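You operate a simulated robot arm through the tools that you are given. There is no shell and no other tool.

Carry out the task below with a simulated robot arm. There is one attempt and no reset: what you move stays moved.

JOB
Free both port plugs for draining: slacken by ring spanner, then back off at least a quarter turn.
Fine: lay the spanner back.

It is judged by the outcome, as a careful person would: the job done as asked, and still so three seconds after it is handed in. It fails if anything else is knocked over, pushed out of place, dropped, spilled or broken.

ROBOT AND FRAMES
A 7-joint arm with a two-finger parallel gripper, fixed in place. Base frame: the origin is at the foot of the arm, x ahead of it, y to its left, z up. Units: cm, degrees, N and s.
With the tool pointing down near the work surface it reaches from about 30 to 70 cm from the base axis. Its first joint turns from -66.0 to 66.0 degrees. Payload 1.57 kg.
The tool frame sits at the grasp point between the pads (the TCP): z along the fingers, y along the line on which they close. The tips reach 3 cm beyond it. Largest opening 11 cm; finger width 2.4, thickness 1.2; the body of the gripper, 4.8 by 11.2 cm, starts 7.8 cm behind the TCP.
Orientation is that of the tool frame in the base frame, as a unit quaternion [x, y, z, w]. With the fingers straight down and closing along the base's y, the tool's x points along the base's -x, its y along +y and its z along -z.

CONTROLS
- The arm moves only by the tool arm_command. Its argument "targets" is a list of rows, each a list of 3 entries, a list of its own where there are three numbers: the turn, a rotation vector about the tool's x, y, z in degrees, then the shift along the tool's x, y, z in cm, then the finger opening in cm, from 0 to 11. In form: [[[rx, ry, rz], [tx, ty, tz], hand], ...]. A call has 1 to 20 rows; each row shifts and turns the commanded pose from where the row before left it, along the tool's axes as they then stand. A row lasts 0.2 s, in which the tool goes at most 5 cm and 8.6 degrees; a call with a longer step from one row to the next is refused whole, and so is a gripper value outside its range. Where a pose cannot be reached the arm comes as near as it can. A force on the tool above 40 N (or 10 N above the force at the start of the call, whichever is more), or a blocked arm, ends the call early, and 0.2 s more pass. Each finger travels about 10.8 cm/s and halts on what it meets, pressing with about 42 N; the grip force reading is that of the motor and also rises with nothing between the fingers. The clock runs only during rows and for 0.2 s after the last one: add rows that do not move to give the fingers time. The reply holds the time, the measured pose of the TCP, the force on the tool along the base axes, the opening and the grip force, in the units named above and with some noise, with the torque about the TCP (base axes, N m) and any sound that the robot's microphone picked up.
- Cameras (640 x 400 px; columns grow to the right, rows downward): "scene" is fixed at [14.69, -37.99, 140.75]; the picture's right is [0.91, -0.41, 0.00], its down [-0.22, -0.48, -0.85] and it looks along [0.35, 0.78, -0.52] (base axes); focal length 320 px, centre (320, 200). "wrist" rides on the gripper at [7, 1.6, -14.1] in the tool frame; the picture's right is [-0.23, 0.97, 0.00], its down [-0.85, -0.20, -0.48] and it looks along [-0.47, -0.11, 0.88] (tool axes); focal length 222 px, centre (320, 200). There is no depth. A picture from a camera that has moved, and an enlarged one, comes with that camera's place and axes in the base frame and with its lens.
- camera(camera): a new picture of that camera. No time passes.
- enlarge(camera, box): a new picture of the part [left, top, right, bottom] of that camera's present view, enlarged. No time passes.
- hand_in(): hands the job in; it is judged then, once.

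Nothing tells you positions but the pictures and the camera data. Unless the task says otherwise, let go and move clear before handing in.

The tools are called by a JSON object that holds its "fn" and its "kwargs". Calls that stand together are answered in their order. arm_command: Moves the arm, as the interface text tells. Its arguments: {"type":"object","properties":{"targets":{"type":"array","items":{"type":"array"}}},"required":["targets"]} The other tools are called the same way: camera (camera) takes a picture; enlarge (camera, box) takes an enlarged picture of a part of a camera's view; hand_in () hands the job in.

At the start:

```text
time_s: 0.0
tcp_pos: [40.16, 19.67, 121.2]
orientation: [-0.001, 1.0, -0.001, 0.001]
ft_force: [0.3, -0.2, -0.5]
wrist_torque: [0.02, 0.01, -0.04]
grip_width: 11.02
grasp_force: 0.0
```

scene: 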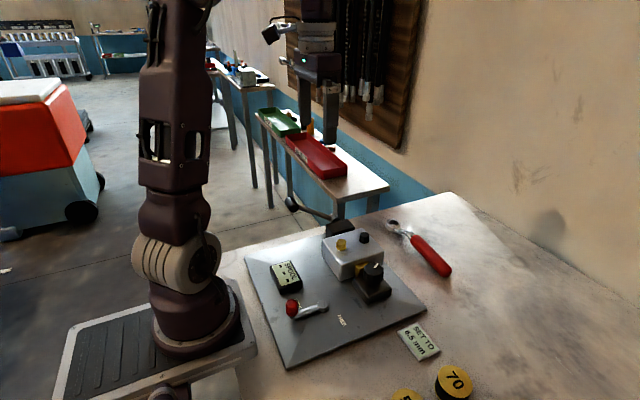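
wrist: 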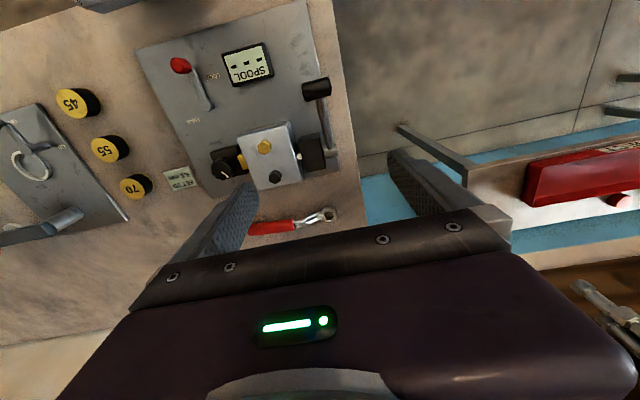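

I see a bench with a grey plate carrying a valve block (a yellow hex plug and a black plug on top), levers, and a red-handled ring spanner lying behind it. I will look closer before moving.

{"fn": "enlarge", "kwargs": {"camera": "scene", "box": [240, 200, 480, 350]}}

{"fn": "enlarge", "kwargs": {"camera": "scene", "box": [310, 210, 410, 310]}}

{"fn": "enlarge", "kwargs": {"camera": "wrist", "box": [130, 40, 350, 240]}}

{"fn": "enlarge", "kwargs": {"camera": "scene", "box": [370, 200, 470, 290]}}

```text
2.67 times, centred on (360, 275) of scene
camera zoom: at [14.69, -37.99, 140.75], right [0.91, -0.41, 0.0], down [-0.22, -0.48, -0.85], along [0.35, 0.78, -0.52], focal length 853 px, centre (213, 0)
```

zoom: 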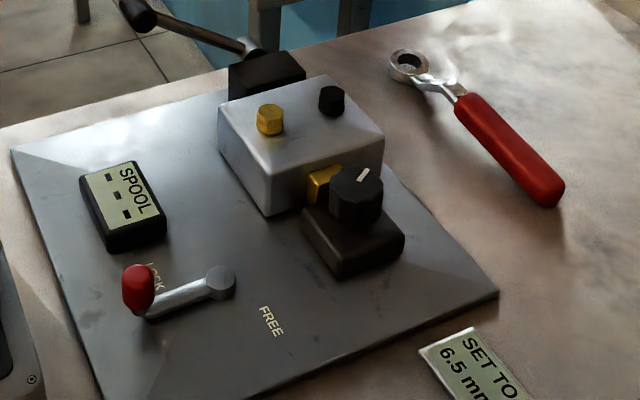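

```text
4.00 times, centred on (360, 260) of scene
camera zoom: at [14.69, -37.99, 140.75], right [0.91, -0.41, 0.0], down [-0.22, -0.48, -0.85], along [0.35, 0.78, -0.52], focal length 1279 px, centre (160, -40)
```

zoom: 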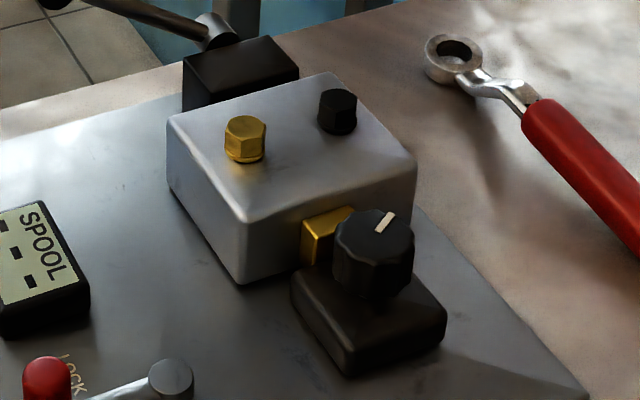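

```text
2.00 times, centred on (240, 140) of wrist
camera zoom: at [33.2, 21.04, 135.34], right [0.23, 0.97, 0.0], down [0.85, -0.2, 0.48], along [0.47, -0.11, -0.88], focal length 444 px, centre (480, 320)
```

zoom: 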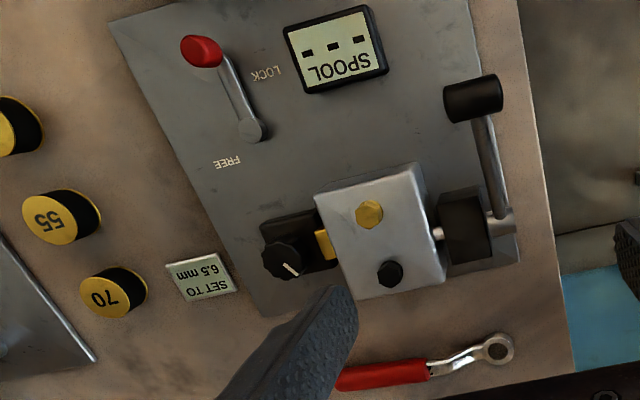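

```text
4.44 times, centred on (420, 245) of scene
camera zoom: at [14.69, -37.99, 140.75], right [0.91, -0.41, 0.0], down [-0.22, -0.48, -0.85], along [0.35, 0.78, -0.52], focal length 1421 px, centre (-124, 0)
```

zoom: 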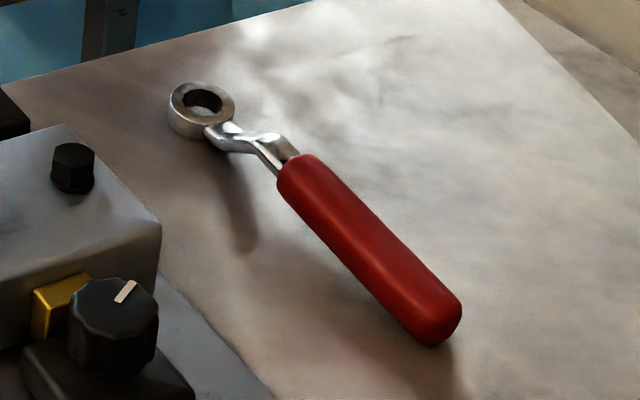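

The yellow plug's top comes out near (41, 9.5, 97), the black plug near (46.7, 9.6, 97), and the spanner ring near (60, 17, 92), with the handle running toward -y. Next I'll move the wrist camera over the spanner for a second view.

{"fn": "arm_command", "kwargs": {"targets": [[[0, 0, 0], [-4, -2.4, 1], 11], [[0, 0, 0], [-4, -2.4, 1], 11], [[0, 0, 0], [-4, -2.4, 1], 11], [[0, 0, 0], [-4, -2.4, 1], 11], [[0, 0, 0], [-4, -2.4, 1], 11], [[0, 0, 0], [0, 0, 0], 11]]}}

```text
time_s: 1.4
tcp_pos: [60.14, 7.88, 116.27]
orientation: [0.001, 1.0, -0.001, 0.0]
ft_force: [-0.2, 0.4, 0.1]
wrist_torque: [-0.02, -0.01, -0.02]
grip_width: 10.99
grasp_force: 0.0
```

{"fn": "camera", "kwargs": {"camera": "wrist"}}

{"fn": "camera", "kwargs": {"camera": "scene"}}

```text
taken
camera wrist: at [53.26, 9.32, 130.38], right [0.23, 0.97, 0.0], down [0.86, -0.2, 0.48], along [0.47, -0.11, -0.88], focal length 222 px, centre (320, 200)
```

wrist: 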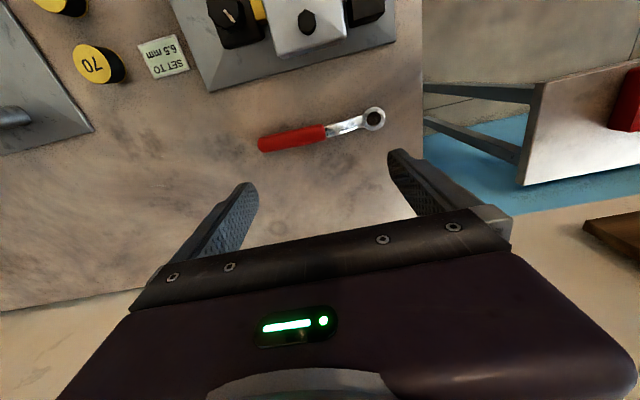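

```text
taken
```

scene: 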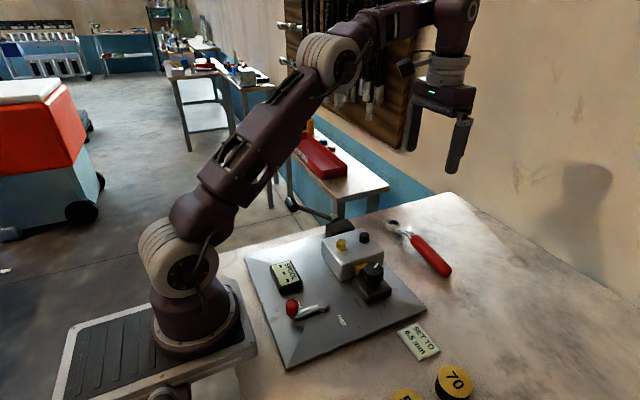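

{"fn": "enlarge", "kwargs": {"camera": "wrist", "box": [240, 80, 400, 180]}}

{"fn": "enlarge", "kwargs": {"camera": "wrist", "box": [180, 0, 400, 110]}}

{"fn": "enlarge", "kwargs": {"camera": "scene", "box": [375, 210, 465, 285]}}

{"fn": "enlarge", "kwargs": {"camera": "scene", "box": [320, 215, 400, 275]}}

```text
4.00 times, centred on (320, 130) of wrist
camera zoom: at [53.26, 9.32, 130.38], right [0.23, 0.97, 0.0], down [0.86, -0.2, 0.48], along [0.47, -0.11, -0.88], focal length 888 px, centre (320, 480)
```

zoom: 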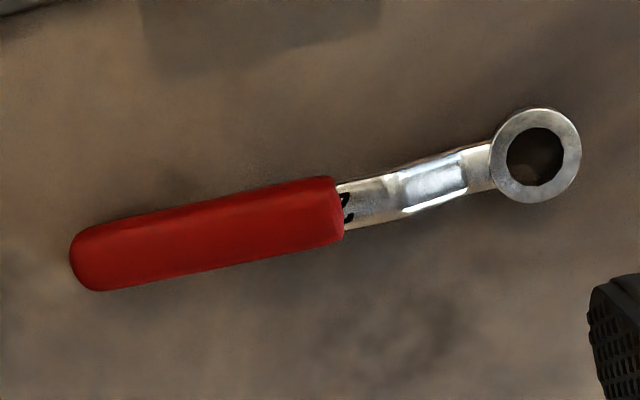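

```text
2.91 times, centred on (290, 55) of wrist
camera zoom: at [53.26, 9.32, 130.38], right [0.23, 0.97, 0.0], down [0.86, -0.2, 0.48], along [0.47, -0.11, -0.88], focal length 646 px, centre (407, 622)
```

zoom: 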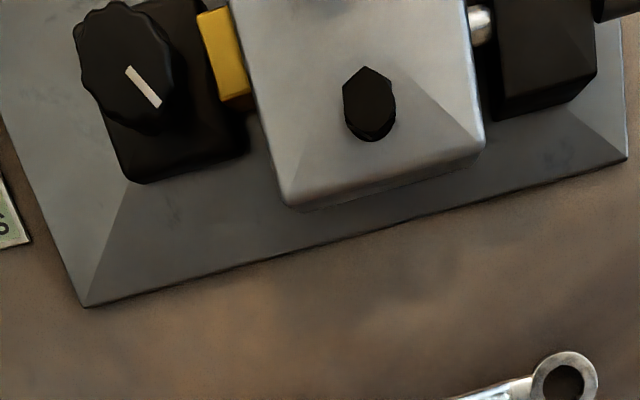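

```text
5.33 times, centred on (420, 248) of scene
camera zoom: at [14.69, -37.99, 140.75], right [0.91, -0.41, 0.0], down [-0.22, -0.48, -0.85], along [0.35, 0.78, -0.52], focal length 1706 px, centre (-213, -53)
```

zoom: 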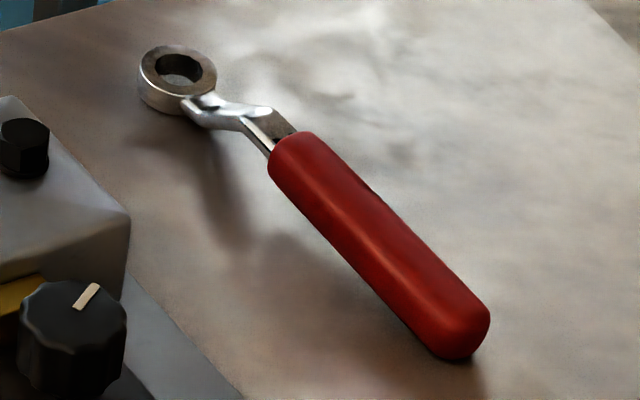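

```text
6.67 times, centred on (360, 245) of scene
camera zoom: at [14.69, -37.99, 140.75], right [0.91, -0.41, 0.0], down [-0.22, -0.48, -0.85], along [0.35, 0.78, -0.52], focal length 2132 px, centre (53, -100)
```

zoom: 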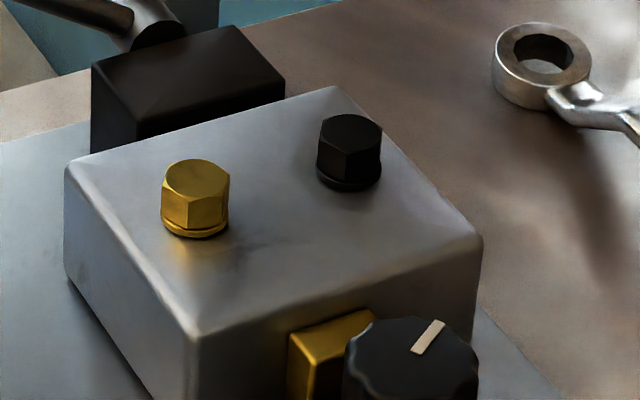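

The spanner lies almost parallel to y at x≈61. I'll zoom in tightly on its crank and on the plugs to work out the ring height and the hex sizes.

{"fn": "enlarge", "kwargs": {"camera": "scene", "box": [382, 214, 422, 239]}}

{"fn": "enlarge", "kwargs": {"camera": "scene", "box": [328, 228, 376, 258]}}

{"fn": "enlarge", "kwargs": {"camera": "wrist", "box": [320, 95, 400, 145]}}

{"fn": "enlarge", "kwargs": {"camera": "wrist", "box": [280, 0, 340, 40]}}

```text
16.00 times, centred on (402, 226) of scene
camera zoom: at [14.69, -37.99, 140.75], right [0.91, -0.41, 0.0], down [-0.22, -0.48, -0.85], along [0.35, 0.78, -0.52], focal length 5116 px, centre (-992, -224)
```

zoom: 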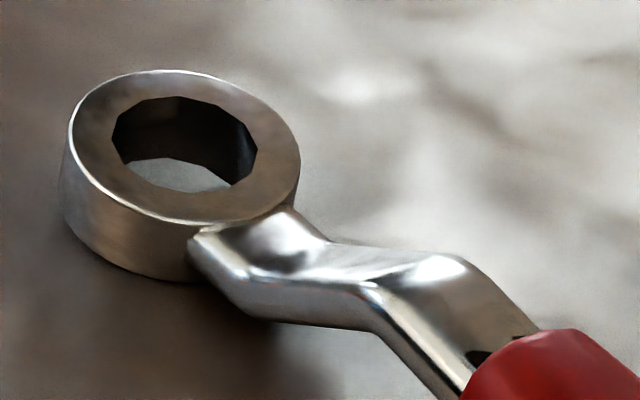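

```text
13.33 times, centred on (352, 243) of scene
camera zoom: at [14.69, -37.99, 140.75], right [0.91, -0.41, 0.0], down [-0.22, -0.48, -0.85], along [0.35, 0.78, -0.52], focal length 4264 px, centre (-107, -373)
```

zoom: 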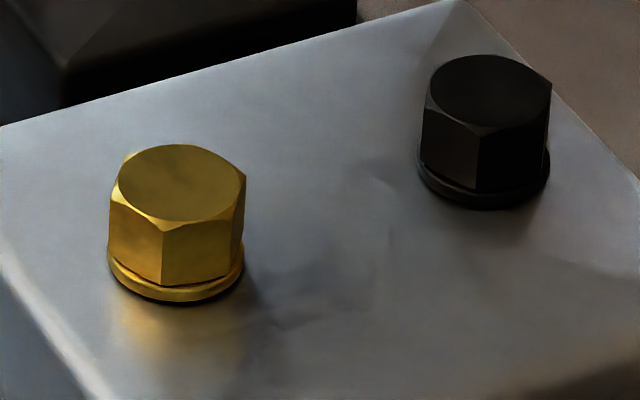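

```text
8.00 times, centred on (360, 120) of wrist
camera zoom: at [53.26, 9.32, 130.38], right [0.23, 0.97, 0.0], down [0.86, -0.2, 0.48], along [0.47, -0.11, -0.88], focal length 1777 px, centre (0, 840)
```

zoom: 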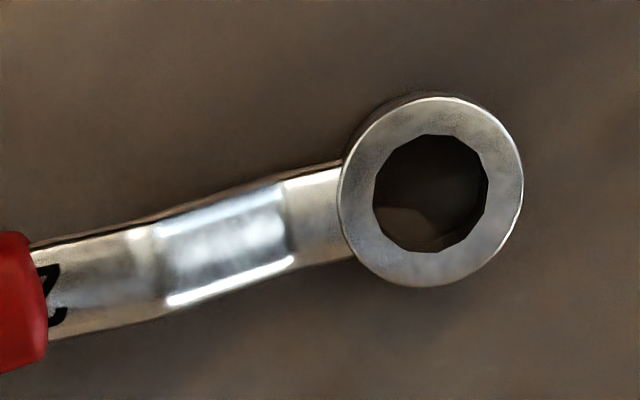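

```text
10.00 times, centred on (310, 20) of wrist
camera zoom: at [53.26, 9.32, 130.38], right [0.23, 0.97, 0.0], down [0.86, -0.2, 0.48], along [0.47, -0.11, -0.88], focal length 2221 px, centre (420, 2000)
```

zoom: 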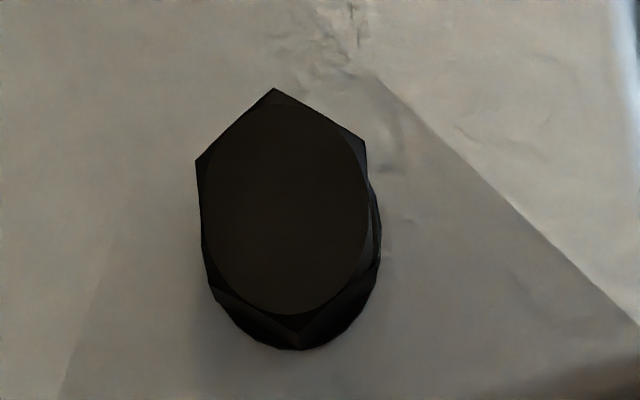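

The ring has a 12-point bore and seems to lie flat on the table, with the cranked shank rising to the handle. I'll turn the gripper 90° so it will close across the handle, with the camera on the ring side, and drop a little for a closer look.

{"fn": "arm_command", "kwargs": {"targets": [[[0, 0, 8.2], [0, 0, 1], 11], [[0, 0, 8.2], [0, 0, 1], 11], [[0, 0, 8.2], [0, 0, 1], 11], [[0, 0, 8.2], [0, 0, 1], 11], [[0, 0, 8.2], [0, 0, 1], 11], [[0, 0, 8.2], [0, 0, 1], 11], [[0, 0, 8.2], [0, 0, 1], 11], [[0, 0, 8.2], [0, 0, 1], 11], [[0, 0, 8.2], [0, 0, 1], 11], [[0, 0, 8.2], [0, 0, 1], 11], [[0, 0, 8.0], [0, 0, 0], 11], [[0, 0, 0], [0, 0.8, 0], 11], [[0, 0, 0], [0, 0, 0], 11]]}}

{"fn": "camera", "kwargs": {"camera": "wrist"}}

{"fn": "camera", "kwargs": {"camera": "scene"}}

```text
time_s: 4.2
tcp_pos: [60.75, 7.47, 106.34]
orientation: [0.708, 0.706, 0.001, 0.0]
ft_force: [-0.3, -0.2, 1.4]
wrist_torque: [-0.01, 0.01, 0.03]
grip_width: 11.0
grasp_force: 0.1
```

```text
taken
camera wrist: at [62.56, 14.28, 120.36], right [0.97, -0.23, 0.0], down [-0.2, -0.85, 0.48], along [-0.11, -0.47, -0.88], focal length 222 px, centre (320, 200)
```

wrist: 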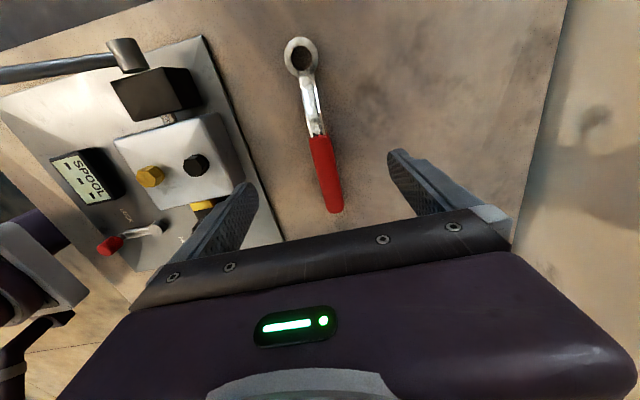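

```text
taken
```

scene: 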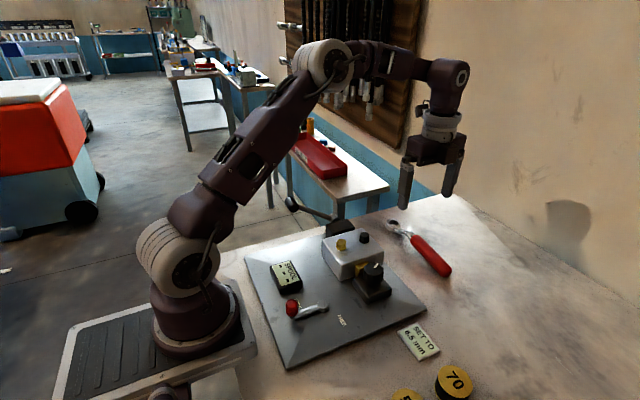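

{"fn": "enlarge", "kwargs": {"camera": "wrist", "box": [270, 25, 370, 87]}}

{"fn": "enlarge", "kwargs": {"camera": "wrist", "box": [270, 130, 390, 220]}}

{"fn": "enlarge", "kwargs": {"camera": "wrist", "box": [110, 110, 270, 220]}}

{"fn": "enlarge", "kwargs": {"camera": "wrist", "box": [0, 20, 260, 180]}}

```text
6.40 times, centred on (320, 56) of wrist
camera zoom: at [62.56, 14.28, 120.36], right [0.97, -0.23, 0.0], down [-0.2, -0.85, 0.48], along [-0.11, -0.47, -0.88], focal length 1422 px, centre (320, 1122)
```

zoom: 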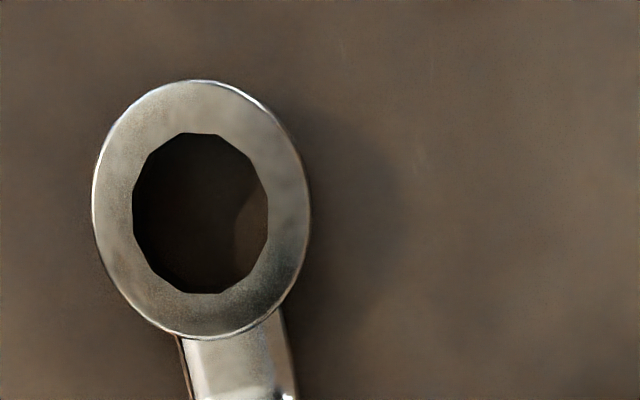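

```text
4.44 times, centred on (330, 175) of wrist
camera zoom: at [62.56, 14.28, 120.36], right [0.97, -0.23, 0.0], down [-0.2, -0.85, 0.48], along [-0.11, -0.47, -0.88], focal length 987 px, centre (276, 311)
```

zoom: 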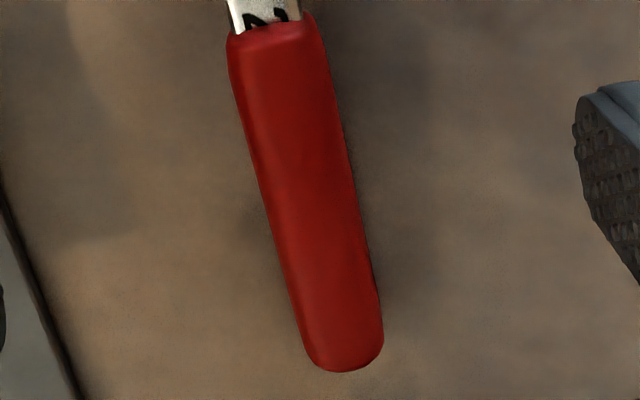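

```text
3.64 times, centred on (190, 165) of wrist
camera zoom: at [62.56, 14.28, 120.36], right [0.97, -0.23, 0.0], down [-0.2, -0.85, 0.48], along [-0.11, -0.47, -0.88], focal length 808 px, centre (793, 327)
```

zoom: 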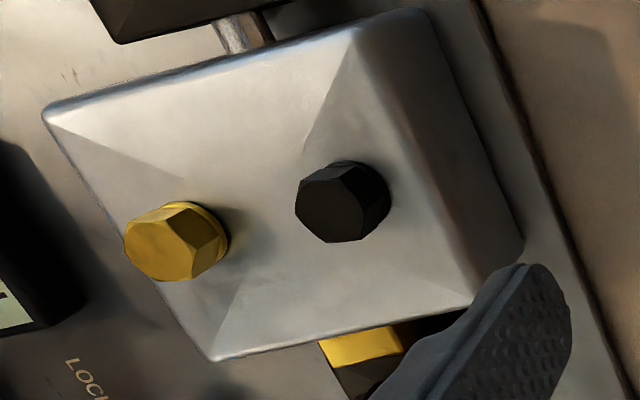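

```text
2.46 times, centred on (130, 100) of wrist
camera zoom: at [62.56, 14.28, 120.36], right [0.97, -0.23, 0.0], down [-0.2, -0.85, 0.48], along [-0.11, -0.47, -0.88], focal length 547 px, centre (788, 446)
```

zoom: 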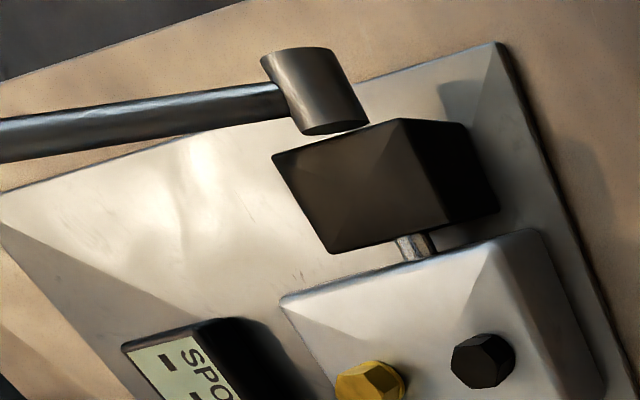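

The spanner ring is at about (61.0, 16.7, top 91.4), the handle runs along y from about 8 to -4.4, and the tool is tilted roughly 6° where it lies. Before gripping it, I'll put the wrist camera straight above the plugs to fix their positions and check the surroundings.

{"fn": "arm_command", "kwargs": {"targets": [[[0, 0, 0], [-1.1, -3.7, 0], 11], [[0, 0, 0], [-1.1, -3.7, 0], 11], [[0, 0, 0], [-1.1, -3.7, 0], 11], [[0, 0, 0], [-1.1, -3.7, 0], 11], [[0, 0, 0], [-1.1, -3.7, 0], 11], [[0, 0, 0], [0, 0, 0], 11], [[0, 0, 0], [0, 0, 0], 11]]}}

{"fn": "camera", "kwargs": {"camera": "wrist"}}

{"fn": "camera", "kwargs": {"camera": "scene"}}

```text
time_s: 5.8
tcp_pos: [42.33, 1.73, 106.22]
orientation: [0.707, 0.707, 0.0, 0.001]
ft_force: [-0.7, 0.5, 0.1]
wrist_torque: [-0.01, 0.01, -0.01]
grip_width: 11.01
grasp_force: 0.0
```

```text
taken
camera wrist: at [44.0, 8.67, 120.28], right [0.97, -0.23, 0.0], down [-0.2, -0.86, 0.48], along [-0.11, -0.47, -0.88], focal length 222 px, centre (320, 200)
```

wrist: 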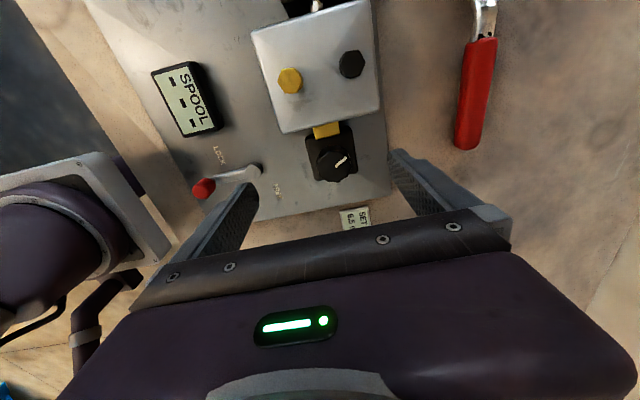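

```text
taken
```

scene: 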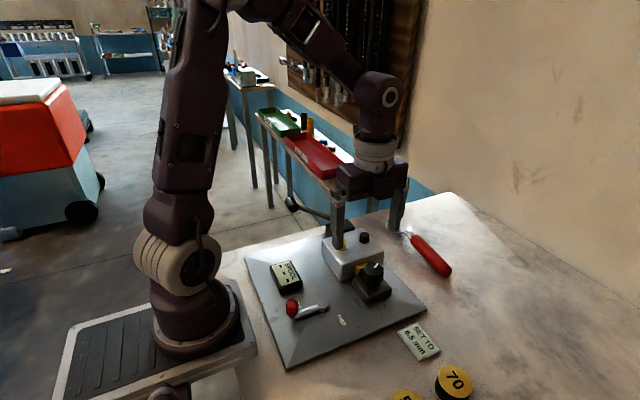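

{"fn": "enlarge", "kwargs": {"camera": "wrist", "box": [264, 40, 384, 115]}}

{"fn": "enlarge", "kwargs": {"camera": "wrist", "box": [140, 90, 380, 230]}}

{"fn": "enlarge", "kwargs": {"camera": "wrist", "box": [140, 0, 400, 130]}}

```text
5.33 times, centred on (324, 78) of wrist
camera zoom: at [44.0, 8.67, 120.28], right [0.97, -0.23, 0.0], down [-0.2, -0.86, 0.48], along [-0.11, -0.47, -0.88], focal length 1185 px, centre (299, 853)
```

zoom: 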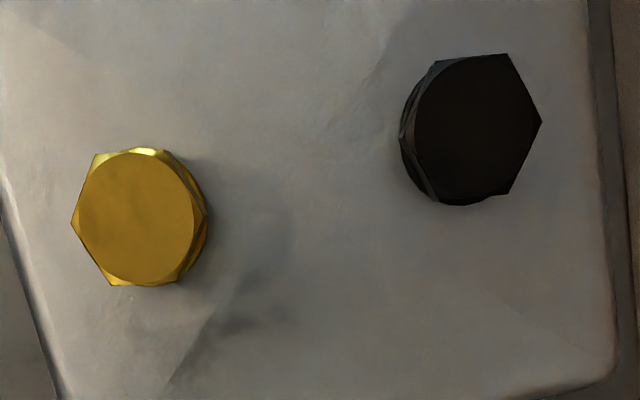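

```text
2.67 times, centred on (260, 160) of wrist
camera zoom: at [44.0, 8.67, 120.28], right [0.97, -0.23, 0.0], down [-0.2, -0.86, 0.48], along [-0.11, -0.47, -0.88], focal length 592 px, centre (480, 307)
```

zoom: 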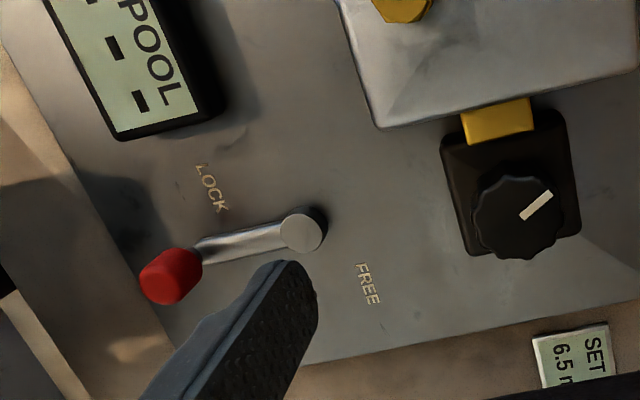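

```text
2.46 times, centred on (270, 65) of wrist
camera zoom: at [44.0, 8.67, 120.28], right [0.97, -0.23, 0.0], down [-0.2, -0.86, 0.48], along [-0.11, -0.47, -0.88], focal length 547 px, centre (443, 532)
```

zoom: 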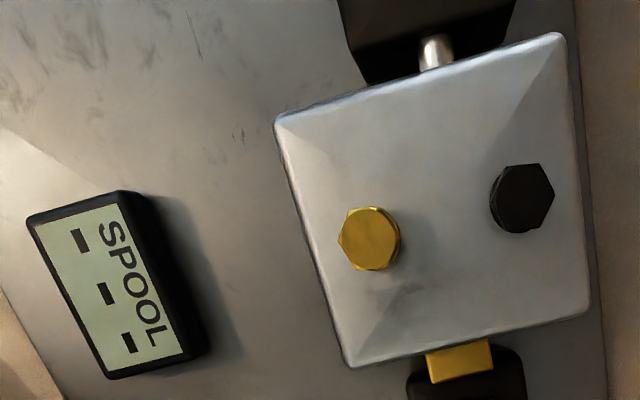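

The plugs sit at about Y (41.25, 9.16) and B (47.1, 9.17), with hex corners at roughly -10° (mod 60) and about 2.03 cm across flats. Next I'll check the ring bore's notch orientation at high zoom.

{"fn": "enlarge", "kwargs": {"camera": "scene", "box": [384, 216, 402, 227]}}

{"fn": "enlarge", "kwargs": {"camera": "scene", "box": [380, 212, 460, 282]}}

{"fn": "enlarge", "kwargs": {"camera": "scene", "box": [400, 225, 456, 280]}}

```text
16.00 times, centred on (393, 222) of scene
camera zoom: at [14.69, -37.99, 140.75], right [0.91, -0.41, 0.0], down [-0.22, -0.48, -0.85], along [0.35, 0.78, -0.52], focal length 5116 px, centre (-848, -144)
```

zoom: 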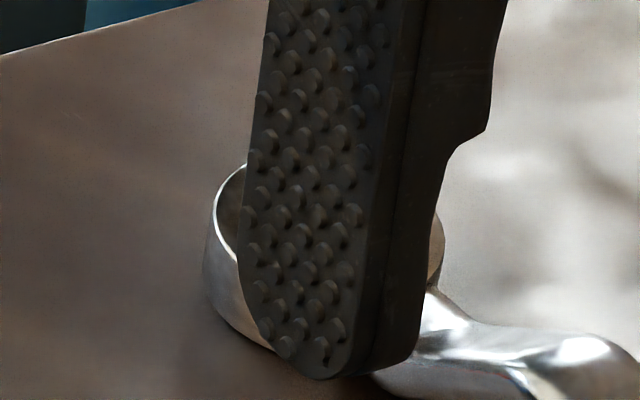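

```text
5.71 times, centred on (420, 247) of scene
camera zoom: at [14.69, -37.99, 140.75], right [0.91, -0.41, 0.0], down [-0.22, -0.48, -0.85], along [0.35, 0.78, -0.52], focal length 1827 px, centre (-251, -69)
```

zoom: 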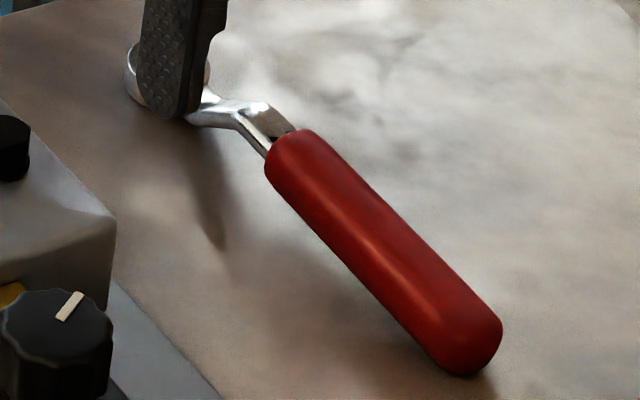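

```text
7.27 times, centred on (428, 252) of scene
camera zoom: at [14.69, -37.99, 140.75], right [0.91, -0.41, 0.0], down [-0.22, -0.48, -0.85], along [0.35, 0.78, -0.52], focal length 2326 px, centre (-466, -182)
```

zoom: 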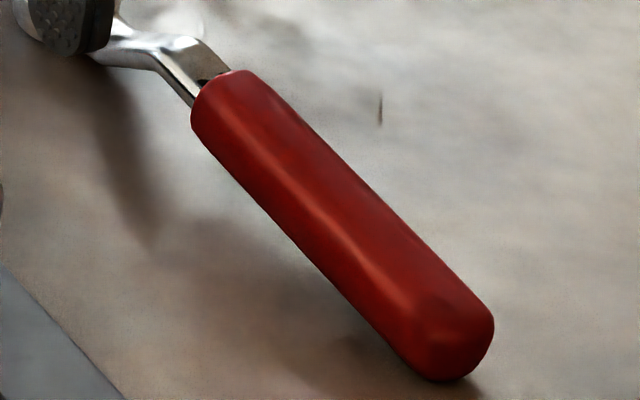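

{"fn": "arm_command", "kwargs": {"targets": [[[0, 0, 0], [0.9, 3.7, 0], 11], [[0, 0, 0], [0.9, 3.7, 0], 11], [[0, 0, 0], [0.9, 3.7, 0], 11], [[0, 0, 0], [0.9, 3.7, 0], 11], [[0, 0, 0], [0.9, 3.7, 0], 11], [[0, 0, 0], [0, 0, 0], 11], [[0, 0, 0], [0, 0, 0], 11]]}}

{"fn": "enlarge", "kwargs": {"camera": "wrist", "box": [270, 5, 350, 55]}}

{"fn": "enlarge", "kwargs": {"camera": "scene", "box": [383, 214, 407, 229]}}

{"fn": "enlarge", "kwargs": {"camera": "wrist", "box": [250, 20, 410, 220]}}

```text
time_s: 7.4
tcp_pos: [61.0, 6.38, 106.46]
orientation: [0.707, 0.707, 0.0, 0.0]
ft_force: [-0.8, -0.2, -0.5]
wrist_torque: [0.03, -0.04, -0.02]
grip_width: 10.98
grasp_force: 0.0
```

```text
8.00 times, centred on (310, 30) of wrist
camera zoom: at [62.53, 13.16, 120.45], right [0.97, -0.23, 0.0], down [-0.2, -0.85, 0.48], along [-0.11, -0.47, -0.88], focal length 1777 px, centre (400, 1560)
```

zoom: 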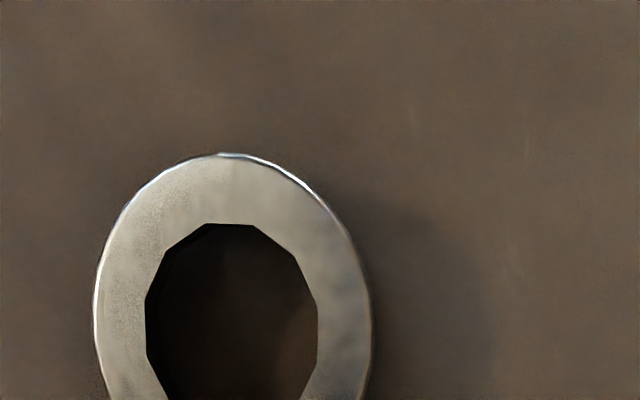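

```text
16.00 times, centred on (395, 222) of scene
camera zoom: at [14.69, -37.99, 140.75], right [0.91, -0.41, 0.0], down [-0.22, -0.48, -0.85], along [0.35, 0.78, -0.52], focal length 5116 px, centre (-880, -144)
```

zoom: 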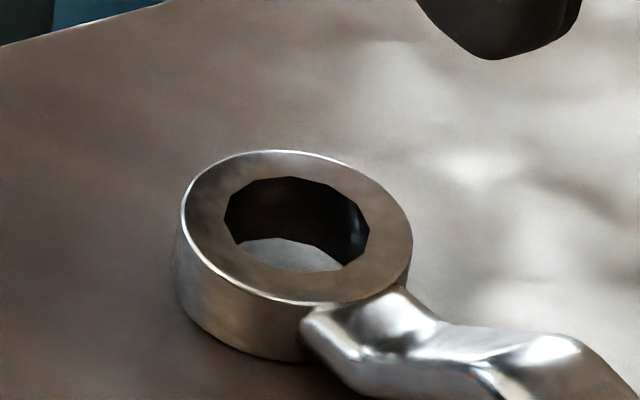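

```text
2.00 times, centred on (330, 120) of wrist
camera zoom: at [62.53, 13.16, 120.45], right [0.97, -0.23, 0.0], down [-0.2, -0.85, 0.48], along [-0.11, -0.47, -0.88], focal length 444 px, centre (300, 360)
```

zoom: 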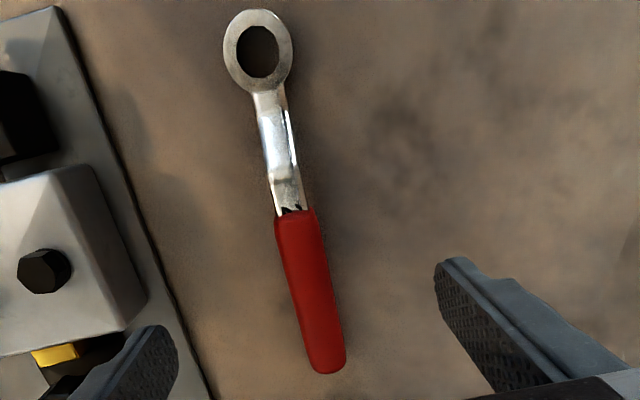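

The ring's corners lie on the handle axis, so with plug corners at about -10° the handle should sit at -100, -70, -40, -10 or +20° to seat. I'll now tilt about 5.7° to match the lying spanner, straddle the handle near y≈1 and go down most of the way.

{"fn": "arm_command", "kwargs": {"targets": [[[0, 0, 0], [-3.35, -0.12, 0], 11], [[0, 0, 0], [-3.35, -0.13, 0], 11], [[0, 5.7, 0.9], [0, 0, 0], 11], [[0, 0, 0], [0, 0, 3], 8], [[0, 0, 0], [0, 0, 3], 7], [[0, 0, 0], [0, 0, 3], 7], [[0, 0, 0], [0, 0, 2], 7], [[0, 0, 0], [0, 0, 0], 7], [[0, 0, 0], [0, 0, 0], 7]]}}

{"fn": "camera", "kwargs": {"camera": "wrist"}}

{"fn": "enlarge", "kwargs": {"camera": "scene", "box": [380, 205, 460, 285]}}

```text
time_s: 9.4
tcp_pos: [60.65, 0.87, 95.25]
orientation: [0.712, 0.7, 0.036, -0.035]
ft_force: [0.0, -0.5, 0.1]
wrist_torque: [-0.02, 0.0, 0.01]
grip_width: 7.0
grasp_force: 0.0
```

```text
taken
camera wrist: at [62.41, 6.31, 109.99], right [0.97, -0.24, -0.02], down [-0.21, -0.9, 0.39], along [-0.12, -0.37, -0.92], focal length 222 px, centre (320, 200)
```

wrist: 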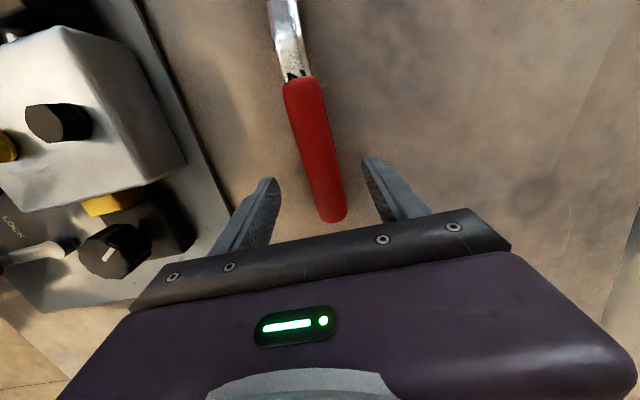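

```text
5.00 times, centred on (420, 245) of scene
camera zoom: at [14.69, -37.99, 140.75], right [0.91, -0.41, 0.0], down [-0.22, -0.48, -0.85], along [0.35, 0.78, -0.52], focal length 1599 px, centre (-180, -25)
```

zoom: 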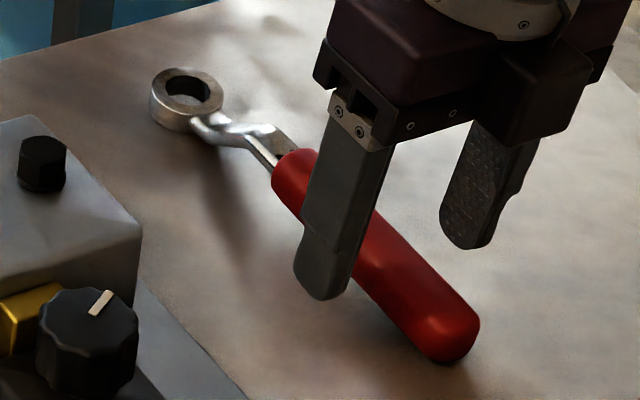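

The fingers straddle the handle as intended, with tips about 2 cm above the table. I'll lower further in small steps and watch for contact.

{"fn": "arm_command", "kwargs": {"targets": [[[0, 0, 0], [0, 0, 0.7], 7], [[0, 0, 0], [0, 0, 0.6], 7], [[0, 0, 0], [0, 0, 0.3], 7], [[0, 0, 0], [0, 0, 0], 7]]}}

{"fn": "enlarge", "kwargs": {"camera": "scene", "box": [400, 225, 460, 285]}}

{"fn": "enlarge", "kwargs": {"camera": "wrist", "box": [220, 60, 420, 240]}}

```text
time_s: 10.4
tcp_pos: [60.61, 1.18, 93.74]
orientation: [0.712, 0.7, 0.035, -0.035]
ft_force: [0.2, 0.6, 0.4]
wrist_torque: [0.03, 0.03, 0.01]
grip_width: 7.02
grasp_force: 0.2
```

```text
6.67 times, centred on (430, 255) of scene
camera zoom: at [14.69, -37.99, 140.75], right [0.91, -0.41, 0.0], down [-0.22, -0.48, -0.85], along [0.35, 0.78, -0.52], focal length 2132 px, centre (-413, -167)
```

zoom: 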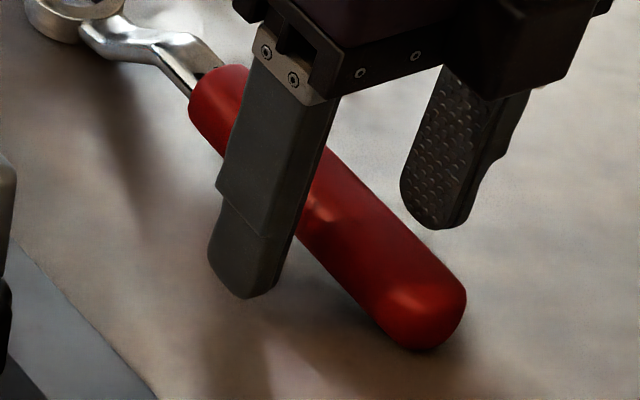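

```text
2.22 times, centred on (320, 150) of wrist
camera zoom: at [62.44, 6.5, 108.45], right [0.97, -0.24, -0.02], down [-0.21, -0.9, 0.39], along [-0.12, -0.37, -0.92], focal length 494 px, centre (320, 311)
```

zoom: 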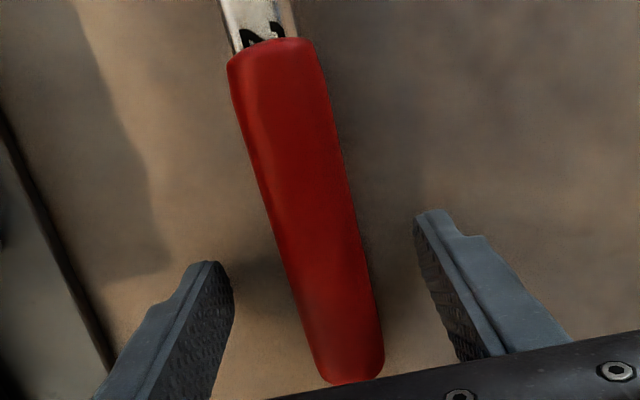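

{"fn": "arm_command", "kwargs": {"targets": [[[0, 0, 0], [0, 0, 0.25], 7], [[0, 0, 0], [0, 0, 0.25], 7], [[0, 0, 0], [0, 0, 0], 7]]}}

{"fn": "enlarge", "kwargs": {"camera": "scene", "box": [400, 225, 460, 285]}}

```text
time_s: 11.2
tcp_pos: [60.68, 1.21, 93.21]
orientation: [0.712, 0.701, 0.036, -0.034]
ft_force: [0.9, -0.2, 0.3]
wrist_torque: [0.01, -0.01, -0.02]
grip_width: 7.0
grasp_force: 0.1
```

```text
6.67 times, centred on (430, 255) of scene
camera zoom: at [14.69, -37.99, 140.75], right [0.91, -0.41, 0.0], down [-0.22, -0.48, -0.85], along [0.35, 0.78, -0.52], focal length 2132 px, centre (-413, -167)
```

zoom: 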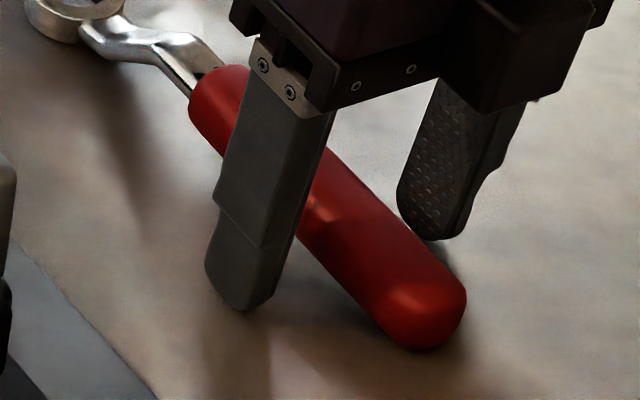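

No contact yet; a touch lower for a deeper grip, then I close on the handle.

{"fn": "arm_command", "kwargs": {"targets": [[[0, 0, 0], [0, 0, 0.3], 7], [[0, 0, 0], [0, 0, 0], 5], [[0, 0, 0], [0, 0, 0], 3.5], [[0, 0, 0], [0, 0, 0], 2.5], [[0, 0, 0], [0, 0, 0], 1.5], [[0, 0, 0], [0, 0, 0], 1.0], [[0, 0, 0], [0, 0, 0], 0.5], [[0, 0, 0], [0, 0, 0], 0]]}}

{"fn": "enlarge", "kwargs": {"camera": "scene", "box": [380, 205, 460, 285]}}

```text
time_s: 12.0
tcp_pos: [60.69, 1.2, 93.15]
orientation: [0.712, 0.7, 0.036, -0.036]
ft_force: [-3.2, 0.4, 8.1]
wrist_torque: [-0.06, 0.17, -0.07]
grip_width: 4.04
grasp_force: 3.4
stopped in row 3: the force on the tool passed its limit at 43 N (the readings are from after the stop); the commanded pose is now the measured one
```

```text
5.00 times, centred on (420, 245) of scene
camera zoom: at [14.67, -37.99, 140.75], right [0.91, -0.41, 0.0], down [-0.22, -0.48, -0.85], along [0.35, 0.78, -0.52], focal length 1599 px, centre (-180, -25)
```

zoom: 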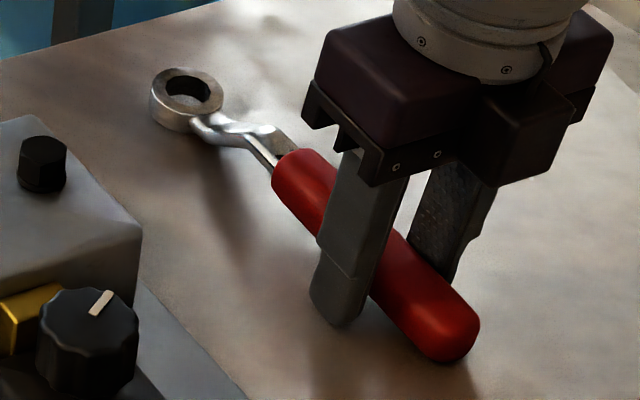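

The fingertips just touched the table, which puts it at z≈90.1. I'll lift 0.2 cm and then close.

{"fn": "arm_command", "kwargs": {"targets": [[[0, 0, 0], [0, 0, -0.2], 4.04], [[0, 0, 0], [0, 0, 0], 4.0]]}}

{"fn": "arm_command", "kwargs": {"targets": [[[0, 0, 0], [0, 0, 0], 3.2], [[0, 0, 0], [0, 0, 0], 2.6], [[0, 0, 0], [0, 0, 0], 2.0], [[0, 0, 0], [0, 0, 0], 1.0], [[0, 0, 0], [0, 0, 0], 0], [[0, 0, 0], [0, 0, 0], 0]]}}

{"fn": "enlarge", "kwargs": {"camera": "scene", "box": [380, 205, 460, 285]}}

```text
time_s: 12.6
tcp_pos: [60.6, 1.24, 93.24]
orientation: [0.711, 0.701, 0.036, -0.036]
ft_force: [0.1, -0.2, 0.0]
wrist_torque: [0.03, -0.02, -0.02]
grip_width: 4.03
grasp_force: 0.1
```

```text
time_s: 14.0
tcp_pos: [60.58, 1.3, 93.13]
orientation: [0.711, 0.701, 0.035, -0.035]
ft_force: [0.5, -0.2, 0.8]
wrist_torque: [0.0, -0.1, -0.17]
grip_width: 2.75
grasp_force: 38.4
```

```text
5.00 times, centred on (420, 245) of scene
camera zoom: at [14.69, -37.99, 140.75], right [0.91, -0.41, 0.0], down [-0.22, -0.48, -0.85], along [0.35, 0.78, -0.52], focal length 1599 px, centre (-180, -25)
```

zoom: 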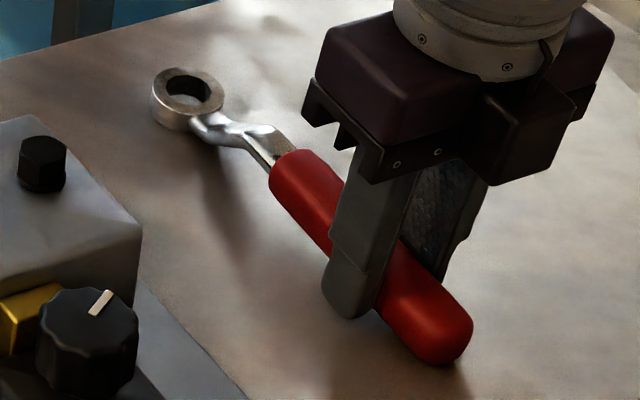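

The handle is gripped at 2.75 cm width. I'll lift a few cm and check whether the ring droops.

{"fn": "arm_command", "kwargs": {"targets": [[[0, 0, 0], [0, 0, -0.5], 0], [[0, 0, 0], [0, 0, -1], 0], [[0, 0, 0], [0, 0, -1.5], 0], [[0, 0, 0], [0, 0, -1.5], 0], [[0, 0, 0], [0, 0, 0], 0], [[0, 0, 0], [0, 0, 0], 0]]}}

{"fn": "enlarge", "kwargs": {"camera": "scene", "box": [380, 195, 460, 275]}}

{"fn": "camera", "kwargs": {"camera": "wrist"}}

```text
time_s: 15.4
tcp_pos: [60.68, 0.79, 97.76]
orientation: [0.712, 0.7, 0.035, -0.035]
ft_force: [-0.7, -0.5, -3.7]
wrist_torque: [-0.39, 0.0, 0.03]
grip_width: 2.76
grasp_force: 37.6
```

```text
5.00 times, centred on (420, 235) of scene
camera zoom: at [14.7, -37.99, 140.75], right [0.91, -0.41, 0.0], down [-0.22, -0.48, -0.85], along [0.35, 0.78, -0.52], focal length 1599 px, centre (-180, 25)
```

zoom: 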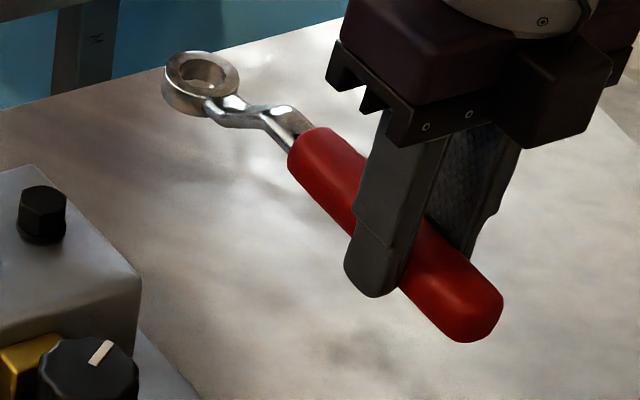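

```text
taken
camera wrist: at [62.39, 6.12, 112.43], right [0.97, -0.24, -0.02], down [-0.21, -0.9, 0.39], along [-0.12, -0.37, -0.92], focal length 222 px, centre (320, 200)
```

wrist: 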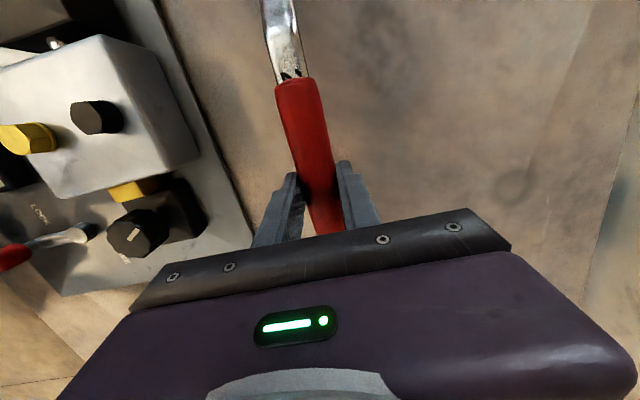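

The spanner is off the table (weight about 3.7 N, 0.39 N·m), and the grip seems to be holding. I'll bring the tool vertical, raise it and check that the ring is level.

{"fn": "arm_command", "kwargs": {"targets": [[[0, 0, 0], [0, 0, -3], 0], [[0, -2.9, -0.4], [0, 0, -2], 0], [[0, -2.8, -0.5], [0, 0, 0], 0], [[0, 0, 0], [0, 0, 0], 0], [[0, 0, 0], [0, 0, 0], 0], [[0, 0, 0], [0, 0, 0], 0]]}}

{"fn": "camera", "kwargs": {"camera": "scene"}}

{"fn": "enlarge", "kwargs": {"camera": "scene", "box": [375, 180, 465, 260]}}

```text
time_s: 16.8
tcp_pos: [60.55, 0.25, 102.6]
orientation: [0.708, 0.707, 0.0, 0.0]
ft_force: [-0.7, -0.7, -2.7]
wrist_torque: [-0.33, -0.02, -0.01]
grip_width: 2.75
grasp_force: 38.0
```

```text
taken
```

scene: 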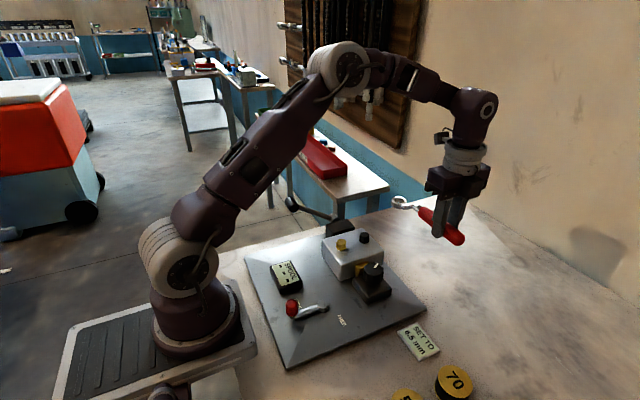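

```text
5.00 times, centred on (420, 220) of scene
camera zoom: at [14.7, -37.99, 140.75], right [0.91, -0.41, 0.0], down [-0.22, -0.48, -0.85], along [0.35, 0.78, -0.52], focal length 1599 px, centre (-180, 100)
```

zoom: 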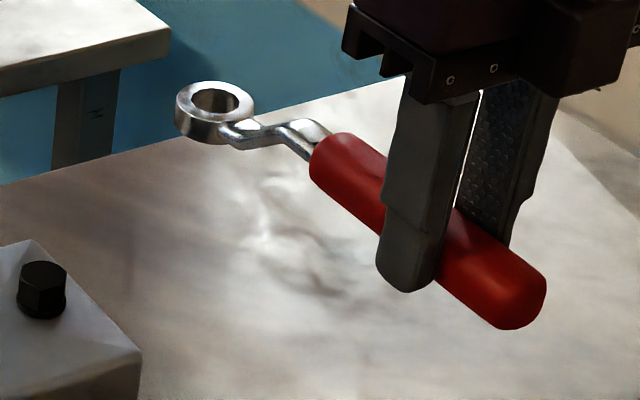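

{"fn": "enlarge", "kwargs": {"camera": "scene", "box": [386, 190, 418, 210]}}

{"fn": "enlarge", "kwargs": {"camera": "scene", "box": [386, 188, 470, 250]}}

{"fn": "camera", "kwargs": {"camera": "wrist"}}

```text
16.00 times, centred on (402, 200) of scene
camera zoom: at [14.7, -37.99, 140.75], right [0.91, -0.41, 0.0], down [-0.22, -0.48, -0.85], along [0.35, 0.78, -0.52], focal length 5116 px, centre (-992, 200)
```

zoom: 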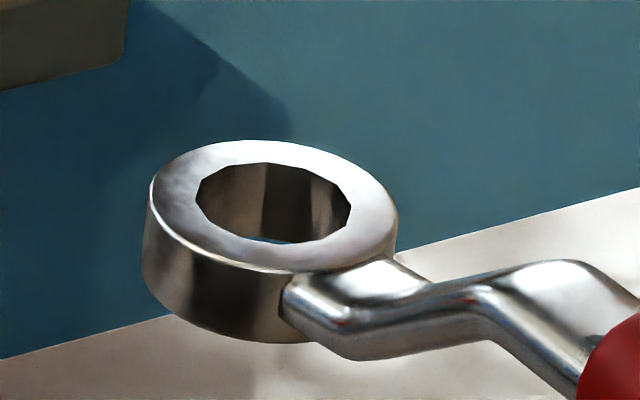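

```text
6.45 times, centred on (428, 219) of scene
camera zoom: at [14.7, -37.99, 140.75], right [0.91, -0.41, 0.0], down [-0.22, -0.48, -0.85], along [0.35, 0.78, -0.52], focal length 2063 px, centre (-377, 77)
```

zoom: 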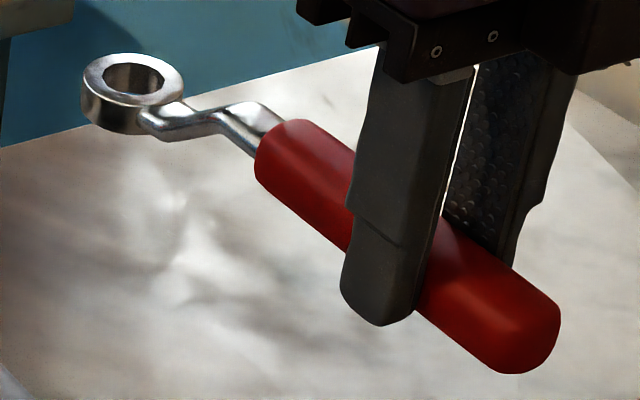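

```text
taken
camera wrist: at [62.27, 7.03, 116.73], right [0.97, -0.23, 0.0], down [-0.2, -0.86, 0.48], along [-0.11, -0.47, -0.88], focal length 222 px, centre (320, 200)
```

wrist: 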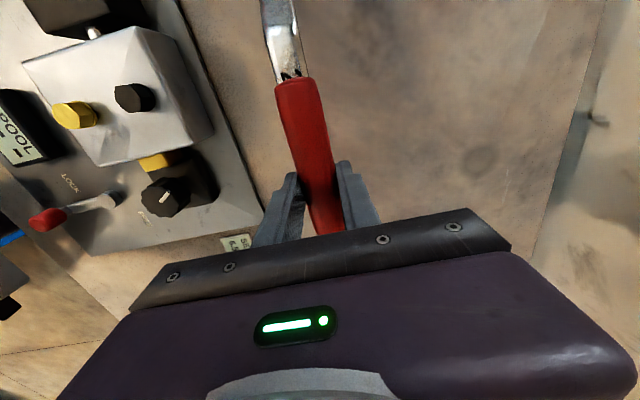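

The ring is level to within about a degree and sits about 15.2 cm ahead of the TCP, its top 3.3 cm below it. I'll start with the black plug: rise a little, move over and turn the handle to -70° so the ring hovers above the plug.

{"fn": "arm_command", "kwargs": {"targets": [[[0, 0, 0], [0, 0, -0.8], 0], [[0, 0, 0], [-0.6, -1.0, -0.7], 0], [[0, 0, 0], [-1.1, -1.7, 0], 0], [[0, 0, 0], [-1.1, -1.7, 0], 0], [[0, 0, 0], [-1.1, -1.7, 0], 0], [[0, 0, 0], [-1.1, -1.7, 0], 0], [[0, 0, -3], [-0.46, -0.68, 0], 0], [[0, 0, -4], [0, 0, 0], 0], [[0, 0, -4.6], [0, 0, 0], 0], [[0, 0, -4.5], [0, 0, 0], 0], [[0, 0, -3.5], [0, 0, 0], 0], [[0, 0, 0], [0, 0, 0], 0], [[0, 0, 0], [0, 0, 0], 0]]}}

{"fn": "camera", "kwargs": {"camera": "scene"}}

{"fn": "enlarge", "kwargs": {"camera": "scene", "box": [320, 200, 400, 250]}}

{"fn": "camera", "kwargs": {"camera": "wrist"}}

```text
time_s: 19.6
tcp_pos: [52.13, -5.31, 104.16]
orientation: [0.576, 0.817, 0.0, 0.0]
ft_force: [0.7, 0.4, -2.1]
wrist_torque: [-0.31, -0.11, 0.0]
grip_width: 2.75
grasp_force: 37.5
```

```text
taken
```

scene: 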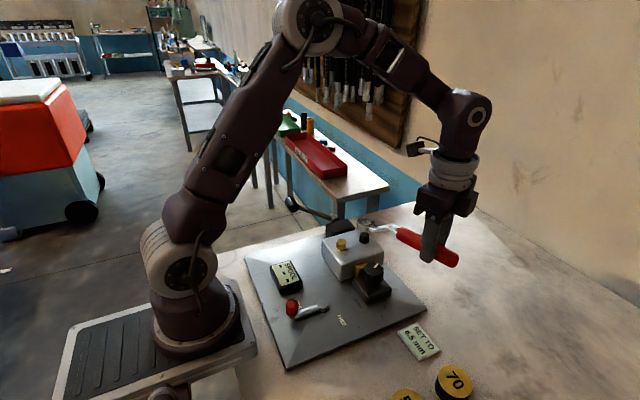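

```text
8.00 times, centred on (360, 225) of scene
camera zoom: at [14.7, -37.99, 140.75], right [0.91, -0.41, 0.0], down [-0.22, -0.48, -0.85], along [0.35, 0.78, -0.52], focal length 2558 px, centre (0, 0)
```

zoom: 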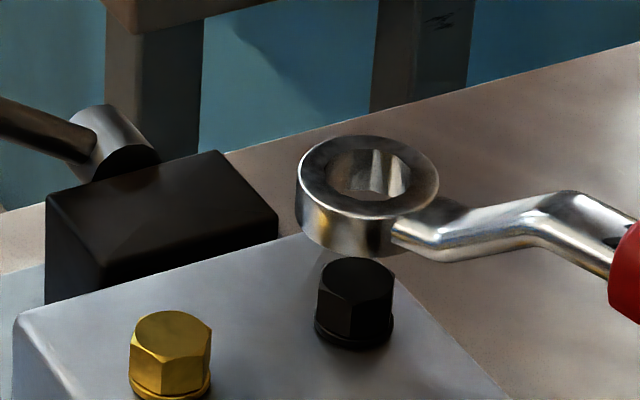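

```text
taken
camera wrist: at [51.46, 1.7, 118.28], right [0.99, 0.11, 0.0], down [0.1, -0.87, 0.48], along [0.05, -0.48, -0.88], focal length 222 px, centre (320, 200)
```

wrist: 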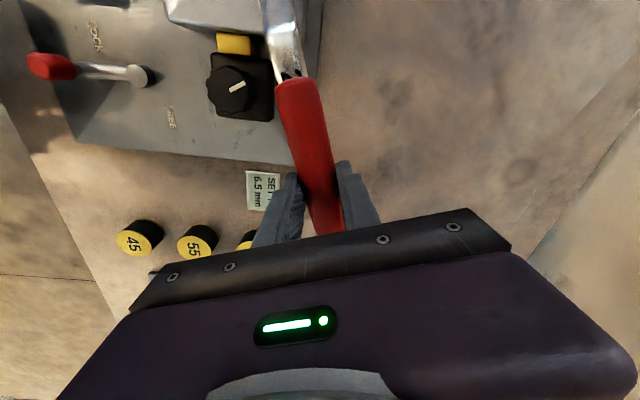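

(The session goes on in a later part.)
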